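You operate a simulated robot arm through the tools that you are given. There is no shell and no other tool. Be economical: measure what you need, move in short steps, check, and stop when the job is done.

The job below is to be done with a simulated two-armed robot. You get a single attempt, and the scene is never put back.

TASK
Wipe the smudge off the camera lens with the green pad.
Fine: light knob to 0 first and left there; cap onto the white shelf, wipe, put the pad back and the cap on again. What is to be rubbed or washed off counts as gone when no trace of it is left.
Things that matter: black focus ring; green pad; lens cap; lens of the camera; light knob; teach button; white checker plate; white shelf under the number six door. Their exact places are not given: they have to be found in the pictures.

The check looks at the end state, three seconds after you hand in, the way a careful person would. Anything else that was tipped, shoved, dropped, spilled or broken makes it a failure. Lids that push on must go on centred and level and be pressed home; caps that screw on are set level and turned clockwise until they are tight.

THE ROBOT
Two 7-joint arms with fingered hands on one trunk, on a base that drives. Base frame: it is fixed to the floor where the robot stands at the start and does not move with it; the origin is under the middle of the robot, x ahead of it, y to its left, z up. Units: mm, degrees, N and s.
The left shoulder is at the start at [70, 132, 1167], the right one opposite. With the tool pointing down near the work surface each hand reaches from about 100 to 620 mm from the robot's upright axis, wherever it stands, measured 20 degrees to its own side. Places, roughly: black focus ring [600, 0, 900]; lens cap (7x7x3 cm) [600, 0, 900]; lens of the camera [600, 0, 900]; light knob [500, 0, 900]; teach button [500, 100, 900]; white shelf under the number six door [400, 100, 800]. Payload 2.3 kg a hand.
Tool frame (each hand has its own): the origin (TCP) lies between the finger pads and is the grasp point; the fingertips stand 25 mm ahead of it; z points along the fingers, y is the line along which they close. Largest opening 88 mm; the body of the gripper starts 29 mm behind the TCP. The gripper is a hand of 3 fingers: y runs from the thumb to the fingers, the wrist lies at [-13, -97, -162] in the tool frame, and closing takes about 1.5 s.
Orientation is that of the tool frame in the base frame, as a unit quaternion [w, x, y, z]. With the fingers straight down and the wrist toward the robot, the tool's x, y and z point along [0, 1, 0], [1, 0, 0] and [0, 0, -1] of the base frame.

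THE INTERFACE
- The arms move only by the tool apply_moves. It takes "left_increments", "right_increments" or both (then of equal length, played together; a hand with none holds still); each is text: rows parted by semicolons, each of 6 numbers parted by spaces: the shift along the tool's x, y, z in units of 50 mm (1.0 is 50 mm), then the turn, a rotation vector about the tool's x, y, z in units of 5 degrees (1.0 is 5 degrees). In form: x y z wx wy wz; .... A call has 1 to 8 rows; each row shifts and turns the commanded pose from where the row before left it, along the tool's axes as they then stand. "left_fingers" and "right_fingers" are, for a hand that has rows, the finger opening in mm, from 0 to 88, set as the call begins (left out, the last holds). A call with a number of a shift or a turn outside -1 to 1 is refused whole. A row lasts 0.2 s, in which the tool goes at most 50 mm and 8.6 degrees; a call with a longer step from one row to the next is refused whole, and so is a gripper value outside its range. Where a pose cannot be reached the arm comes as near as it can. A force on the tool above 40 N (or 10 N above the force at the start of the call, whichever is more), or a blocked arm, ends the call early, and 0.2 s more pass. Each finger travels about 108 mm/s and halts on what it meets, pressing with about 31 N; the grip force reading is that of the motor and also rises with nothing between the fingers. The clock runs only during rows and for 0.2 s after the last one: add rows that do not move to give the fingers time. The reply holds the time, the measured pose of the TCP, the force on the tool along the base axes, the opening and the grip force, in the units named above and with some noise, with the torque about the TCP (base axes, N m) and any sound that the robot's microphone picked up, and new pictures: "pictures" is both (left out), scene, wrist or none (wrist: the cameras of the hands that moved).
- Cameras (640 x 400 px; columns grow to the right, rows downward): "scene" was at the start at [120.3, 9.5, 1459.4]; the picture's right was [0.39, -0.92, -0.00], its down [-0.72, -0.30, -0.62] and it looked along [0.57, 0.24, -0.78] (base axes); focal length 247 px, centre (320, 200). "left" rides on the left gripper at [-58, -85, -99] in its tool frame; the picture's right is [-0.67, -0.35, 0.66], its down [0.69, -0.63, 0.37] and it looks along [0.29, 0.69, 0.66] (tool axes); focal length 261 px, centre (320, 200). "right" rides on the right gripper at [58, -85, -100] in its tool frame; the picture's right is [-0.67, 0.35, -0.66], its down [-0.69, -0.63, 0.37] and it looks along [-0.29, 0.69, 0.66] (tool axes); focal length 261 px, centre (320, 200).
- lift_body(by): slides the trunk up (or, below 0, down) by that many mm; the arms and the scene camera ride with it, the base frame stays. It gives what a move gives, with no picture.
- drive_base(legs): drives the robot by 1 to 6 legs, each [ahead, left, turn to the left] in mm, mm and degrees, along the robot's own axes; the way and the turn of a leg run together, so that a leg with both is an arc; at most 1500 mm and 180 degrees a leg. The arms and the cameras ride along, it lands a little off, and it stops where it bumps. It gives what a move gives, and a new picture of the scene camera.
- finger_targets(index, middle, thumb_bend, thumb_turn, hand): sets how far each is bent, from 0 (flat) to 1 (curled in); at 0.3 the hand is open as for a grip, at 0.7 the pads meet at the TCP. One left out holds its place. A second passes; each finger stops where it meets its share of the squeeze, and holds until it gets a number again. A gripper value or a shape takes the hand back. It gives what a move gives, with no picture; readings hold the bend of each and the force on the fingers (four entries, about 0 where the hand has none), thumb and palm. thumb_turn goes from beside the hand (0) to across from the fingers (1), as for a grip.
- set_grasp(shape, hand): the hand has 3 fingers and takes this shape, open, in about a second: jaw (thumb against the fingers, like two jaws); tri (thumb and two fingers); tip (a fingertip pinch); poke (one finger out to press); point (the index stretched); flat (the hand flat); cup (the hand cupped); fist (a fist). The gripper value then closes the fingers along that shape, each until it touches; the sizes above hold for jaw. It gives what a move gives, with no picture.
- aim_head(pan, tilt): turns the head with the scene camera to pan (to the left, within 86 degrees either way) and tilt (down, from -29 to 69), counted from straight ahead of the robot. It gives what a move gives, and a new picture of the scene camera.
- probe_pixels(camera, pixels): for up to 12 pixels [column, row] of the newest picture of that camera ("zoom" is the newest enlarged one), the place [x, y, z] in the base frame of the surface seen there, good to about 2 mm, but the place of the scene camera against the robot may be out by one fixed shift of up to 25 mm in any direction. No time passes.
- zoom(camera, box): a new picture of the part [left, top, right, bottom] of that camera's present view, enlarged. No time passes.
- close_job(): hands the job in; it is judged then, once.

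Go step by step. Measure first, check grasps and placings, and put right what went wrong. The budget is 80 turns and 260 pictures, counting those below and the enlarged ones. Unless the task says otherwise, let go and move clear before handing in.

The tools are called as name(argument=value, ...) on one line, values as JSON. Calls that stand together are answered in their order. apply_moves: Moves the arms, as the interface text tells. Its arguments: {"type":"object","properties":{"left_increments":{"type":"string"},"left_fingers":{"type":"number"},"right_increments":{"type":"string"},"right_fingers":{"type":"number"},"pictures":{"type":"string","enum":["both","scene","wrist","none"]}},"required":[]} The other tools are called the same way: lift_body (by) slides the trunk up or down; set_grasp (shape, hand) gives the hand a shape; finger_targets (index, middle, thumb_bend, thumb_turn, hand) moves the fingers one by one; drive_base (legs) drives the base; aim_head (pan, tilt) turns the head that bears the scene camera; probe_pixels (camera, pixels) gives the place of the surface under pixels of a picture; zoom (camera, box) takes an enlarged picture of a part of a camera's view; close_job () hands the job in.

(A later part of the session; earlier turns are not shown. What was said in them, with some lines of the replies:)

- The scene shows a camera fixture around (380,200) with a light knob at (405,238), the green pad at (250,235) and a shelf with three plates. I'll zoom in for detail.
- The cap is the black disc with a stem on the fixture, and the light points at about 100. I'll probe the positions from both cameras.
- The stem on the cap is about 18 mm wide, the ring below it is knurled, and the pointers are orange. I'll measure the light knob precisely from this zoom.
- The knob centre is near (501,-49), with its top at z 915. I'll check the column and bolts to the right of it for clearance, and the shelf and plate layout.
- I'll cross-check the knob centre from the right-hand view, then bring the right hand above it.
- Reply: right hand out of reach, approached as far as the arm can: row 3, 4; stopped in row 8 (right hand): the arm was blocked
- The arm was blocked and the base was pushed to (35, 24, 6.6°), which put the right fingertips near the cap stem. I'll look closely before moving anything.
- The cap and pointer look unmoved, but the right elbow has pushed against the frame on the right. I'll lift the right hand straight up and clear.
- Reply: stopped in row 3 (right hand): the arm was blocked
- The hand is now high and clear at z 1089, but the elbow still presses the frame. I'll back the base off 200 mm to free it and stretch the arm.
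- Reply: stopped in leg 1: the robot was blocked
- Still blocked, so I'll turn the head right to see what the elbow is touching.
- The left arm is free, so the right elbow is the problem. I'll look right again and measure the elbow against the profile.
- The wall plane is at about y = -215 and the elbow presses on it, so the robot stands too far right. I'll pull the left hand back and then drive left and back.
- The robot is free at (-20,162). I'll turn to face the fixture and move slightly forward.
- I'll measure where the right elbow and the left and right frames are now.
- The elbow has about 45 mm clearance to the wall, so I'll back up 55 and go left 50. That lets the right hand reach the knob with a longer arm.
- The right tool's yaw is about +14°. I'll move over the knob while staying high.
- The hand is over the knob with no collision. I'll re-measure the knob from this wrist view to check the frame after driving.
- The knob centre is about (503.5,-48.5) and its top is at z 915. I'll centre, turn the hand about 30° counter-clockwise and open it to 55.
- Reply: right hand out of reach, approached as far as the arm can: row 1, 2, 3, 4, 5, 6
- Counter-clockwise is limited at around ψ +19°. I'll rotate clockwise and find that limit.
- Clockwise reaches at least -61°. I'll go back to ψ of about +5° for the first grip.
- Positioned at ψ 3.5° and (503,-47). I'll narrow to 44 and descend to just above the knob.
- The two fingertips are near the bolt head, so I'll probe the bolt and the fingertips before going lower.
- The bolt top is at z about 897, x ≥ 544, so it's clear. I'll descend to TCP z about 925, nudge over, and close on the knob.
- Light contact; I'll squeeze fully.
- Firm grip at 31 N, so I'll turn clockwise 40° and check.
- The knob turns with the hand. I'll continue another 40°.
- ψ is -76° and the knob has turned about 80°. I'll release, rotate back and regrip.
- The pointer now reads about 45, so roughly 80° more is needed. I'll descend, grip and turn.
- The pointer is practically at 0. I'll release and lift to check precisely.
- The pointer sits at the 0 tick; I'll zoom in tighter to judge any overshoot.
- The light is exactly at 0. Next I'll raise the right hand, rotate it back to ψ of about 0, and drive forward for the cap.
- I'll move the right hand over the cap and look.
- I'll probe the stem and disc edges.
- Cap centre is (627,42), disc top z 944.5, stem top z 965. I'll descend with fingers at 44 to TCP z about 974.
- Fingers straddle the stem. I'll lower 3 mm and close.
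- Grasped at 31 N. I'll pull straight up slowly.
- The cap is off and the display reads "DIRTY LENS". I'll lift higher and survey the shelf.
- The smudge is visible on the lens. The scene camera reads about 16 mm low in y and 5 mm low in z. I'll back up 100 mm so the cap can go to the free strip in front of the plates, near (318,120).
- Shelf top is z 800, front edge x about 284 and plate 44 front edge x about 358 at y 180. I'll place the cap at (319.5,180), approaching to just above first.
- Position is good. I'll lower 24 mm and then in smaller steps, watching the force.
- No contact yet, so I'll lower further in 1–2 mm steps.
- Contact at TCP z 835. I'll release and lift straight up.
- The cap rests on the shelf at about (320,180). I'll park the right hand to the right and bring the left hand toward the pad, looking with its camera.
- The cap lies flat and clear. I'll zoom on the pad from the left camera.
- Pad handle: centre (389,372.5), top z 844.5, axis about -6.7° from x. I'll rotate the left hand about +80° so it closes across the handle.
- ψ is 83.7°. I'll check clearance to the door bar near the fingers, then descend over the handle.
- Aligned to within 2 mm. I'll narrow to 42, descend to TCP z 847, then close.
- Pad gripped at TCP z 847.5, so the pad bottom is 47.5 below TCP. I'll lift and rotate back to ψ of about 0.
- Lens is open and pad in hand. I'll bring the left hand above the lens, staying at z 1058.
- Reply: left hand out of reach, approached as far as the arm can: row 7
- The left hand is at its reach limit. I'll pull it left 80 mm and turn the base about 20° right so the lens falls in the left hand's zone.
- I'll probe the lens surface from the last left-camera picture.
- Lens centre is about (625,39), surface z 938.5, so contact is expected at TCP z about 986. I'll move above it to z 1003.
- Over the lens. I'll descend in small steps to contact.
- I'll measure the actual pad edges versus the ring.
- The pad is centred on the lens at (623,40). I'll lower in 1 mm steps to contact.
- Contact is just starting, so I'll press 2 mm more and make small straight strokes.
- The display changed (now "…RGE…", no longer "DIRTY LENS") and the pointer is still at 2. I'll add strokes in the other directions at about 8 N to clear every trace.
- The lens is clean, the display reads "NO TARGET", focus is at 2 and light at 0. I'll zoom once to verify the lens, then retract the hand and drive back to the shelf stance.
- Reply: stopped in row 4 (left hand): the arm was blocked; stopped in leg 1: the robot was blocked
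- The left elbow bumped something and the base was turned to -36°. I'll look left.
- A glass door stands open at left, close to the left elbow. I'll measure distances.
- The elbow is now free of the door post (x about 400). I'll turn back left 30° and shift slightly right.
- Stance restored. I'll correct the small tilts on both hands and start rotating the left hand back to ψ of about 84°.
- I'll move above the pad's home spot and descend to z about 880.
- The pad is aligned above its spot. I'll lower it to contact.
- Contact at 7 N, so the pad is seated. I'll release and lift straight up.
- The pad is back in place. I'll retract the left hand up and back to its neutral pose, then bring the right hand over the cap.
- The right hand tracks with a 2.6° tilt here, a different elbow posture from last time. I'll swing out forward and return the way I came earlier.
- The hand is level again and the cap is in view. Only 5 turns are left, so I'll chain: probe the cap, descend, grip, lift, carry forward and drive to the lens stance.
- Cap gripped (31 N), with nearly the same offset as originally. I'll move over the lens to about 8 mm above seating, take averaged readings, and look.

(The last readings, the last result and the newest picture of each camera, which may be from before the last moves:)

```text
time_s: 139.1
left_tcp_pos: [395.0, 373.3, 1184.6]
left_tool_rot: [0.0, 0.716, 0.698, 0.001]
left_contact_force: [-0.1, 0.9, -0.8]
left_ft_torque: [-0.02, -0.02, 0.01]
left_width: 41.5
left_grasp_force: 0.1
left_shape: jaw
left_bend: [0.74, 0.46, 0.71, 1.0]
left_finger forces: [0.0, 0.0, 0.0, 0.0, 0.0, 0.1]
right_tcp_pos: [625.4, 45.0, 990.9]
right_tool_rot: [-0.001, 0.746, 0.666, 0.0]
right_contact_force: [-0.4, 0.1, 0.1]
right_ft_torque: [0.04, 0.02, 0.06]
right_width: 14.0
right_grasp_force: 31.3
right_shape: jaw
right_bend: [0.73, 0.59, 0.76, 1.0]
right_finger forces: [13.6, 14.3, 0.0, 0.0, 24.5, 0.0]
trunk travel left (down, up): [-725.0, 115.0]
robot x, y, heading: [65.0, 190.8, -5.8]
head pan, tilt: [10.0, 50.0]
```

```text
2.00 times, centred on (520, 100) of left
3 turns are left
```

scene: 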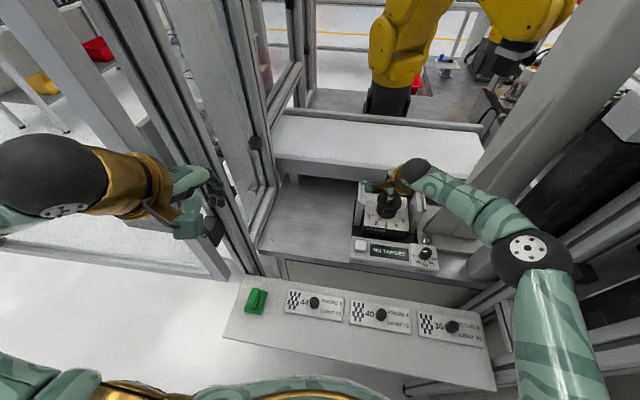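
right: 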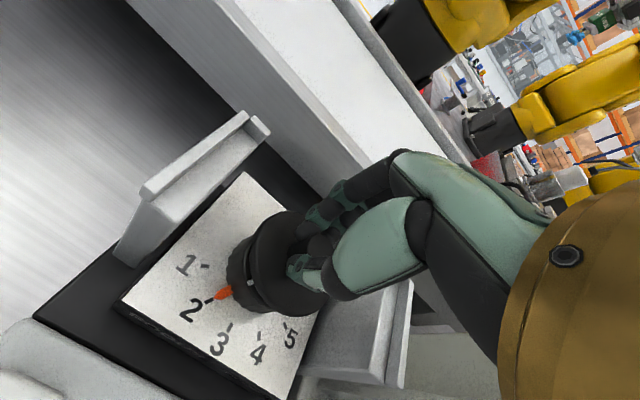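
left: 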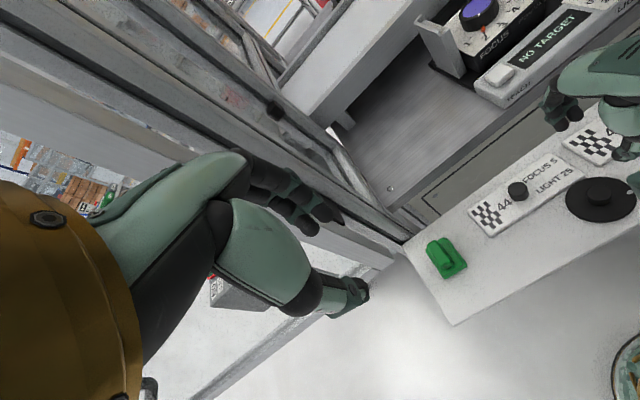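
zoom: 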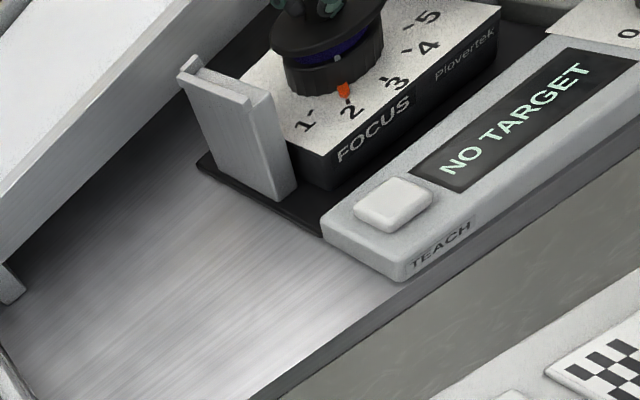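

The cap is about 2.7 mm too far left by averaged readings, and the scene parallax agrees. I'll correct, lower, press home, release, lift and inspect.

apply_moves(right_increments="-0.051 0.026 0 0 0 0; 0 0 0.1 0 0 0; 0 0 0.1 0 0 0; 0 0 0 0 0 0", pictures="none")

apply_moves(right_increments="0 0 0.03 0 0 0; 0 0 0.03 0 0 0; 0 0 0 0 0 0", pictures="none")

apply_moves(right_increments="0 0 0.03 0 0 0; 0 0 0.03 0 0 0; 0 0 0 0 0 0", pictures="none")

apply_moves(right_increments="0 0 0.03 0 0 0; 0 0 0.02 0 0 0; 0 0 0 0 0 0", pictures="wrist")

apply_moves(right_increments="0 0 0 0 0 0; 0 0 0 0 0 0; 0 0 0 0 0 0; 0 0 -0.3 0 0 0; 0 0 -0.5 0 0 0; 0 0 -0.6 0 0 0; 0 0 0 0 0 0", right_fingers=44, pictures="both")

zoom(camera="right", box=[140, 180, 340, 360])

zoom(camera="scene", box=[340, 160, 440, 250])

zoom(camera="left", box=[440, 0, 580, 100])

```text
time_s: 140.1
left_tcp_pos: [396.2, 373.0, 1184.8]
left_tool_rot: [-0.001, 0.716, 0.698, 0.0]
left_contact_force: [0.8, 0.2, -0.2]
left_ft_torque: [0.01, 0.0, -0.01]
left_width: 41.6
left_grasp_force: 0.1
left_shape: jaw
left_bend: [0.74, 0.46, 0.71, 1.0]
left_finger forces: [0.1, 0.0, 0.0, 0.0, 0.0, 0.0]
right_tcp_pos: [627.6, 42.9, 980.6]
right_tool_rot: [0.0, 0.746, 0.666, 0.001]
right_contact_force: [0.3, -0.6, 0.8]
right_ft_torque: [0.0, 0.06, 0.0]
right_width: 14.3
right_grasp_force: 31.3
right_shape: jaw
right_bend: [0.73, 0.59, 0.76, 1.0]
right_finger forces: [13.5, 14.3, 0.0, 0.0, 24.5, 0.1]
trunk travel left (down, up): [-725.0, 115.0]
robot x, y, heading: [66.2, 192.6, -5.6]
head pan, tilt: [10.0, 50.0]
```

```text
time_s: 140.9
left_tcp_pos: [395.9, 372.0, 1184.9]
left_tool_rot: [0.0, 0.716, 0.699, 0.0]
left_contact_force: [0.1, -0.5, -1.2]
left_ft_torque: [0.02, 0.0, -0.05]
left_width: 41.9
left_grasp_force: 0.0
left_shape: jaw
left_bend: [0.74, 0.46, 0.71, 1.0]
left_finger forces: [0.1, 0.0, 0.0, 0.0, 0.0, 0.0]
right_tcp_pos: [626.1, 41.9, 978.8]
right_tool_rot: [-0.001, 0.746, 0.666, 0.001]
right_contact_force: [0.0, 0.2, -0.3]
right_ft_torque: [0.02, 0.01, -0.02]
right_width: 13.7
right_grasp_force: 31.4
right_shape: jaw
right_bend: [0.73, 0.59, 0.76, 1.0]
right_finger forces: [13.5, 14.2, 0.1, 0.1, 24.5, 0.0]
trunk travel left (down, up): [-725.0, 115.0]
robot x, y, heading: [63.3, 196.0, -5.8]
head pan, tilt: [10.0, 50.0]
```

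```text
time_s: 141.7
left_tcp_pos: [394.8, 374.2, 1184.9]
left_tool_rot: [-0.001, 0.715, 0.699, 0.001]
left_contact_force: [-0.5, -1.5, -0.9]
left_ft_torque: [0.01, -0.03, -0.02]
left_width: 41.8
left_grasp_force: 0.0
left_shape: jaw
left_bend: [0.74, 0.46, 0.71, 1.0]
left_finger forces: [0.0, 0.0, 0.1, 0.1, 0.1, 0.0]
right_tcp_pos: [625.7, 42.1, 976.0]
right_tool_rot: [-0.001, 0.746, 0.666, 0.002]
right_contact_force: [0.0, 0.8, 3.4]
right_ft_torque: [-0.05, -0.03, 0.0]
right_width: 14.2
right_grasp_force: 30.9
right_shape: jaw
right_bend: [0.73, 0.59, 0.76, 1.0]
right_finger forces: [14.0, 14.4, 0.0, 0.0, 25.0, 0.0]
trunk travel left (down, up): [-725.0, 115.0]
robot x, y, heading: [59.3, 193.6, -6.1]
head pan, tilt: [10.0, 50.0]
```

```text
time_s: 142.5
left_tcp_pos: [394.2, 374.6, 1185.0]
left_tool_rot: [0.001, 0.716, 0.698, 0.001]
left_contact_force: [-0.3, -0.1, 0.0]
left_ft_torque: [-0.01, 0.01, 0.0]
left_width: 41.7
left_grasp_force: 0.0
left_shape: jaw
left_bend: [0.74, 0.46, 0.71, 1.0]
left_finger forces: [0.1, 0.0, 0.0, 0.0, 0.0, 0.0]
right_tcp_pos: [624.5, 43.1, 974.0]
right_tool_rot: [0.001, 0.746, 0.666, 0.002]
right_contact_force: [2.6, 0.6, 12.9]
right_ft_torque: [-0.03, -0.2, 0.0]
right_width: 14.6
right_grasp_force: 30.9
right_shape: jaw
right_bend: [0.73, 0.58, 0.76, 1.0]
right_finger forces: [16.2, 15.9, 0.0, 0.0, 25.1, 0.0]
trunk travel left (down, up): [-725.0, 115.0]
robot x, y, heading: [62.4, 197.6, -6.0]
head pan, tilt: [10.0, 50.0]
```

right: 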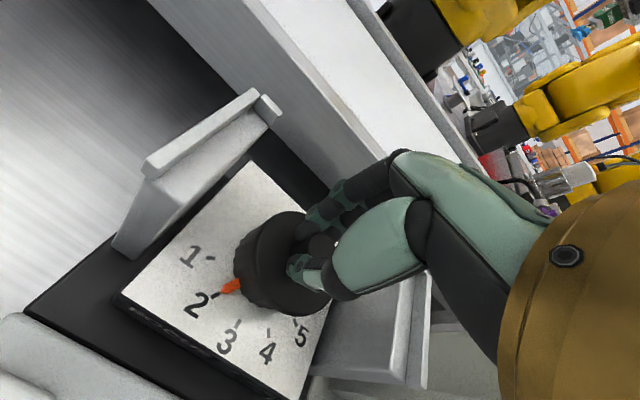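

```text
time_s: 144.1
left_tcp_pos: [396.2, 373.8, 1185.9]
left_tool_rot: [0.0, 0.716, 0.698, 0.001]
left_contact_force: [-0.2, 0.3, -0.4]
left_ft_torque: [-0.03, 0.0, -0.02]
left_width: 41.4
left_grasp_force: 0.1
left_shape: jaw
left_bend: [0.74, 0.46, 0.71, 1.0]
left_finger forces: [0.1, 0.1, 0.0, 0.0, 0.0, 0.1]
right_tcp_pos: [626.1, 41.5, 1041.8]
right_tool_rot: [-0.001, 0.746, 0.666, 0.001]
right_contact_force: [-0.2, 0.3, 0.2]
right_ft_torque: [0.0, -0.02, 0.01]
right_width: 43.9
right_grasp_force: 0.0
right_shape: jaw
right_bend: [0.74, 0.45, 0.7, 1.0]
right_finger forces: [0.1, 0.1, 0.1, 0.0, 0.1, 0.0]
trunk travel left (down, up): [-725.0, 115.0]
robot x, y, heading: [62.5, 195.2, -6.0]
head pan, tilt: [10.0, 50.0]
```

scene: 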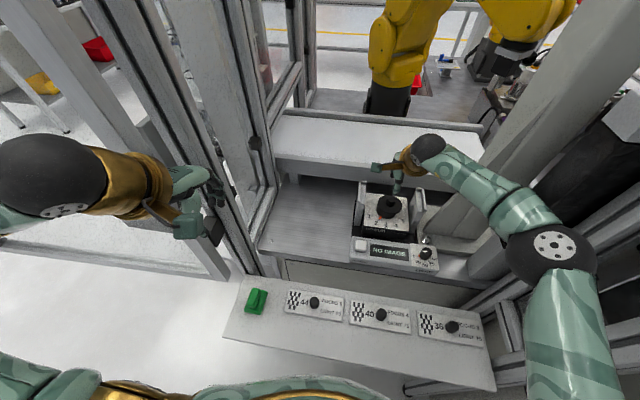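
right: 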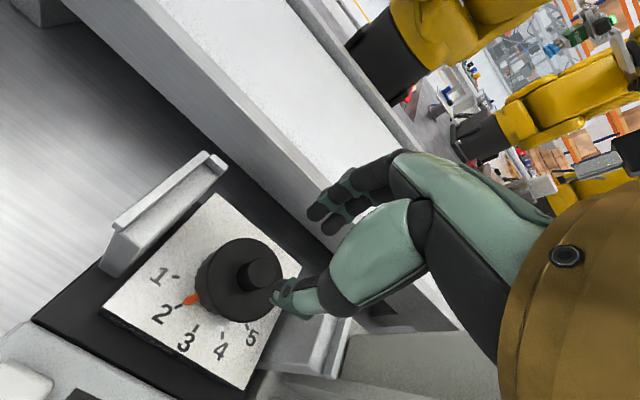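

```text
2.22 times, centred on (240, 270) of right
```

zoom: 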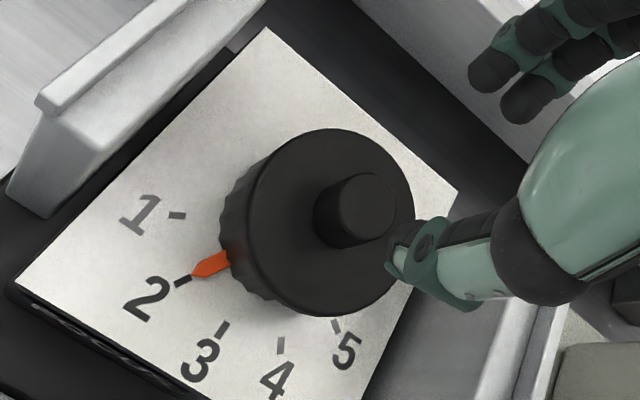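

```text
4.44 times, centred on (390, 205) of scene
```

zoom: 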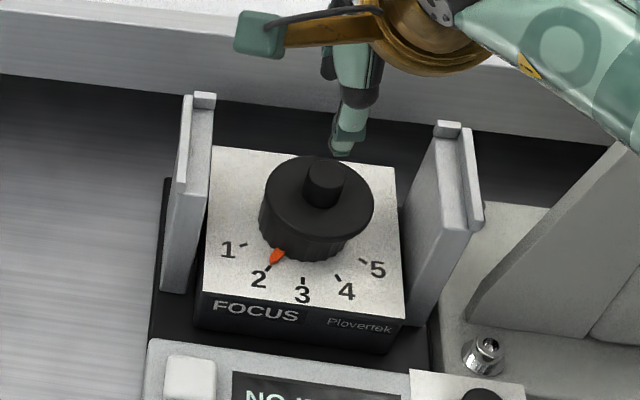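

```text
4.00 times, centred on (510, 50) of left
2 turns are left
```

zoom: 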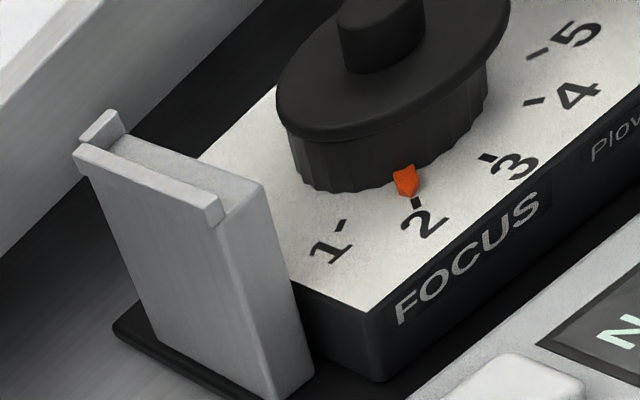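

The cap sits flush and level, focus is still at 2, and it was pressed with 13 N. I'll probe its heights, give the stem one gentle straight push with closed fingers, then lift clear and check.

probe_pixels(camera="right", pixels=[[260, 274], [222, 300], [270, 245], [240, 315], [235, 250], [285, 285]])

apply_moves(right_increments="0 0 0 0 0 0; 0 0 0 0 0 0; 0 0 0 0 0 0; 0 0 0 0 0 0; 0 0 0 0 0 0; 0 0 0 0 0 0; 0 0 0.4 0 0 0; 0 0 0.4 0 0 0", right_fingers=0, pictures="none")

apply_moves(right_increments="0 0 0.1 0 0 0; 0 0 0.08 0 0 0; 0 0 0.06 0 0 0; 0 0 0.03 0 0 0; 0 0 0 0 0 0", pictures="none")

apply_moves(right_increments="0 0 -0.2 0 0 0; 0 0 -0.6 0 0 0; 0 0 -0.8 0 0 0; 0 0 -0.6 0 0 0; 0 0 0 0 0 0", pictures="both")

zoom(camera="left", box=[440, 0, 580, 100])

zoom(camera="scene", box=[340, 160, 450, 270])

```text
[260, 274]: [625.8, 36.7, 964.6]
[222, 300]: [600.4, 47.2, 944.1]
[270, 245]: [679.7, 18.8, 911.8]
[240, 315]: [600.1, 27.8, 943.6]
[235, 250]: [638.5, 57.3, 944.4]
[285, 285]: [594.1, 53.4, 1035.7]
```

```text
time_s: 145.9
left_tcp_pos: [396.7, 373.3, 1186.0]
left_tool_rot: [0.0, 0.716, 0.698, 0.002]
left_contact_force: [0.0, 0.2, -0.3]
left_ft_torque: [-0.01, 0.0, -0.01]
left_width: 41.7
left_grasp_force: 0.0
left_shape: jaw
left_bend: [0.74, 0.46, 0.71, 1.0]
left_finger forces: [0.0, 0.0, 0.1, 0.0, 0.1, 0.0]
right_tcp_pos: [626.7, 42.5, 1001.3]
right_tool_rot: [-0.001, 0.747, 0.665, 0.0]
right_contact_force: [-0.9, 0.7, 0.2]
right_ft_torque: [0.01, 0.0, 0.0]
right_width: 0.0
right_grasp_force: 30.8
right_shape: jaw
right_bend: [0.7, 0.7, 0.38, 1.0]
right_finger forces: [0.0, 0.0, 0.0, 0.0, 0.0, 0.1]
trunk travel left (down, up): [-725.0, 115.0]
robot x, y, heading: [68.0, 194.3, -5.9]
head pan, tilt: [10.0, 50.0]
```

```text
time_s: 147.1
left_tcp_pos: [395.7, 372.8, 1184.0]
left_tool_rot: [0.0, 0.716, 0.698, 0.001]
left_contact_force: [-0.6, -0.7, -0.6]
left_ft_torque: [0.04, 0.04, -0.01]
left_width: 41.6
left_grasp_force: 0.1
left_shape: jaw
left_bend: [0.74, 0.46, 0.71, 1.0]
left_finger forces: [0.0, 0.0, 0.0, 0.1, 0.1, 0.0]
right_tcp_pos: [626.8, 42.7, 988.3]
right_tool_rot: [-0.001, 0.746, 0.666, 0.001]
right_contact_force: [0.3, 0.5, 0.0]
right_ft_torque: [0.01, 0.01, 0.0]
right_width: 0.0
right_grasp_force: 31.0
right_shape: jaw
right_bend: [0.7, 0.7, 0.75, 1.0]
right_finger forces: [0.1, 0.0, 0.0, 0.1, 0.0, 0.0]
trunk travel left (down, up): [-725.0, 115.0]
robot x, y, heading: [59.8, 195.1, -5.8]
head pan, tilt: [10.0, 50.0]
```

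```text
time_s: 148.3
left_tcp_pos: [396.5, 373.1, 1185.6]
left_tool_rot: [0.0, 0.716, 0.698, 0.001]
left_contact_force: [-0.1, 0.5, -0.1]
left_ft_torque: [-0.01, 0.03, -0.01]
left_width: 41.7
left_grasp_force: 0.1
left_shape: jaw
left_bend: [0.74, 0.46, 0.71, 1.0]
left_finger forces: [0.0, 0.0, 0.0, 0.0, 0.1, 0.0]
right_tcp_pos: [626.0, 43.4, 1099.3]
right_tool_rot: [-0.001, 0.746, 0.666, 0.0]
right_contact_force: [0.4, 0.1, 0.4]
right_ft_torque: [-0.03, -0.01, 0.01]
right_width: 0.0
right_grasp_force: 31.2
right_shape: jaw
right_bend: [0.7, 0.7, 0.75, 1.0]
right_finger forces: [0.0, 0.0, 0.0, 0.0, 0.0, 0.0]
trunk travel left (down, up): [-725.0, 115.0]
robot x, y, heading: [61.8, 195.8, -5.9]
head pan, tilt: [10.0, 50.0]
```

scene: 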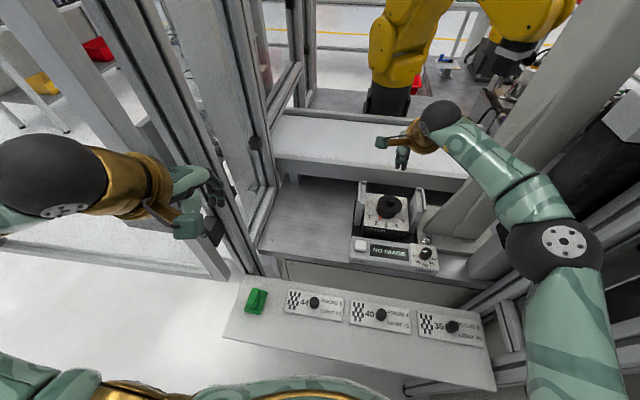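
right: 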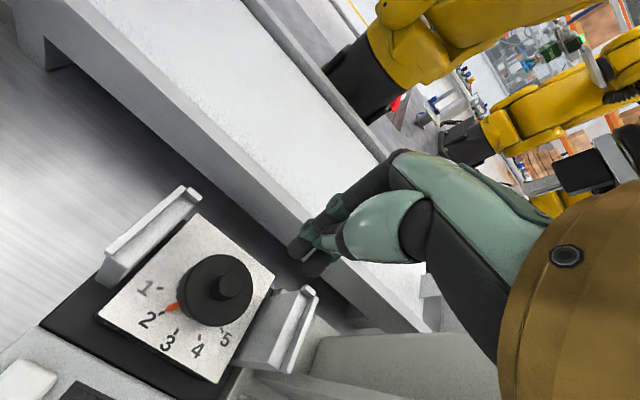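

```text
4.00 times, centred on (510, 50) of left
```

zoom: 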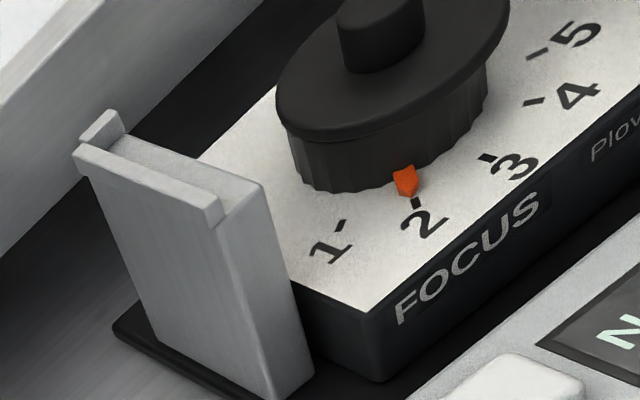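

```text
3.64 times, centred on (395, 215) of scene
1 turns are left
```

zoom: 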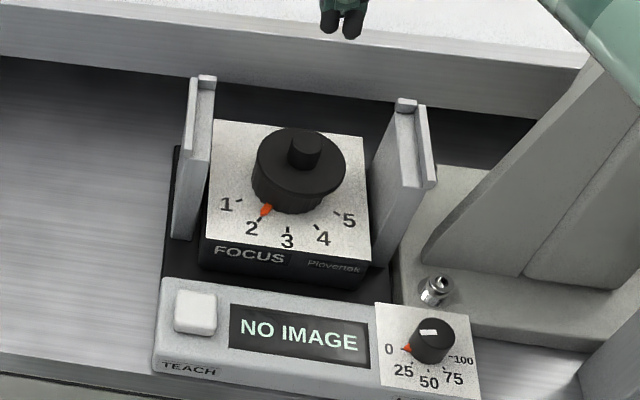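

The cap is level and at its original height (disc top z 944, stem top z 965), though the last push with closed fingers met no resistance. Light is at 0, focus still at 2, the pad is back on the shelf, and the hands are clear, so I'm handing in.

close_job()

```text
The job is handed in.
```

The lens is wiped clean, and the job is handed in. The light knob was turned to 0 first and left there. The green pad is back in its place on the white shelf, and the cap is on the lens again.

- **Lens:** the smudge is gone in the close-up, and after wiping, with the cap still off, the display went from "DIRTY LENS" to "NO TARGET".
- **Cap:** it sits level at the same height as before. I pressed it down with about 13 N while holding it. A last push with closed fingers met no resistance, so that push added nothing.
- **Focus ring:** it still points at 2, as it did at the start.
- **Bumps:** early on the right elbow pressed against the right-hand frame. Later the left arm was blocked, most likely by the open glass door's post. The base was pushed aside both times. I saw nothing moved or damaged, but I did not measure the door before and after.
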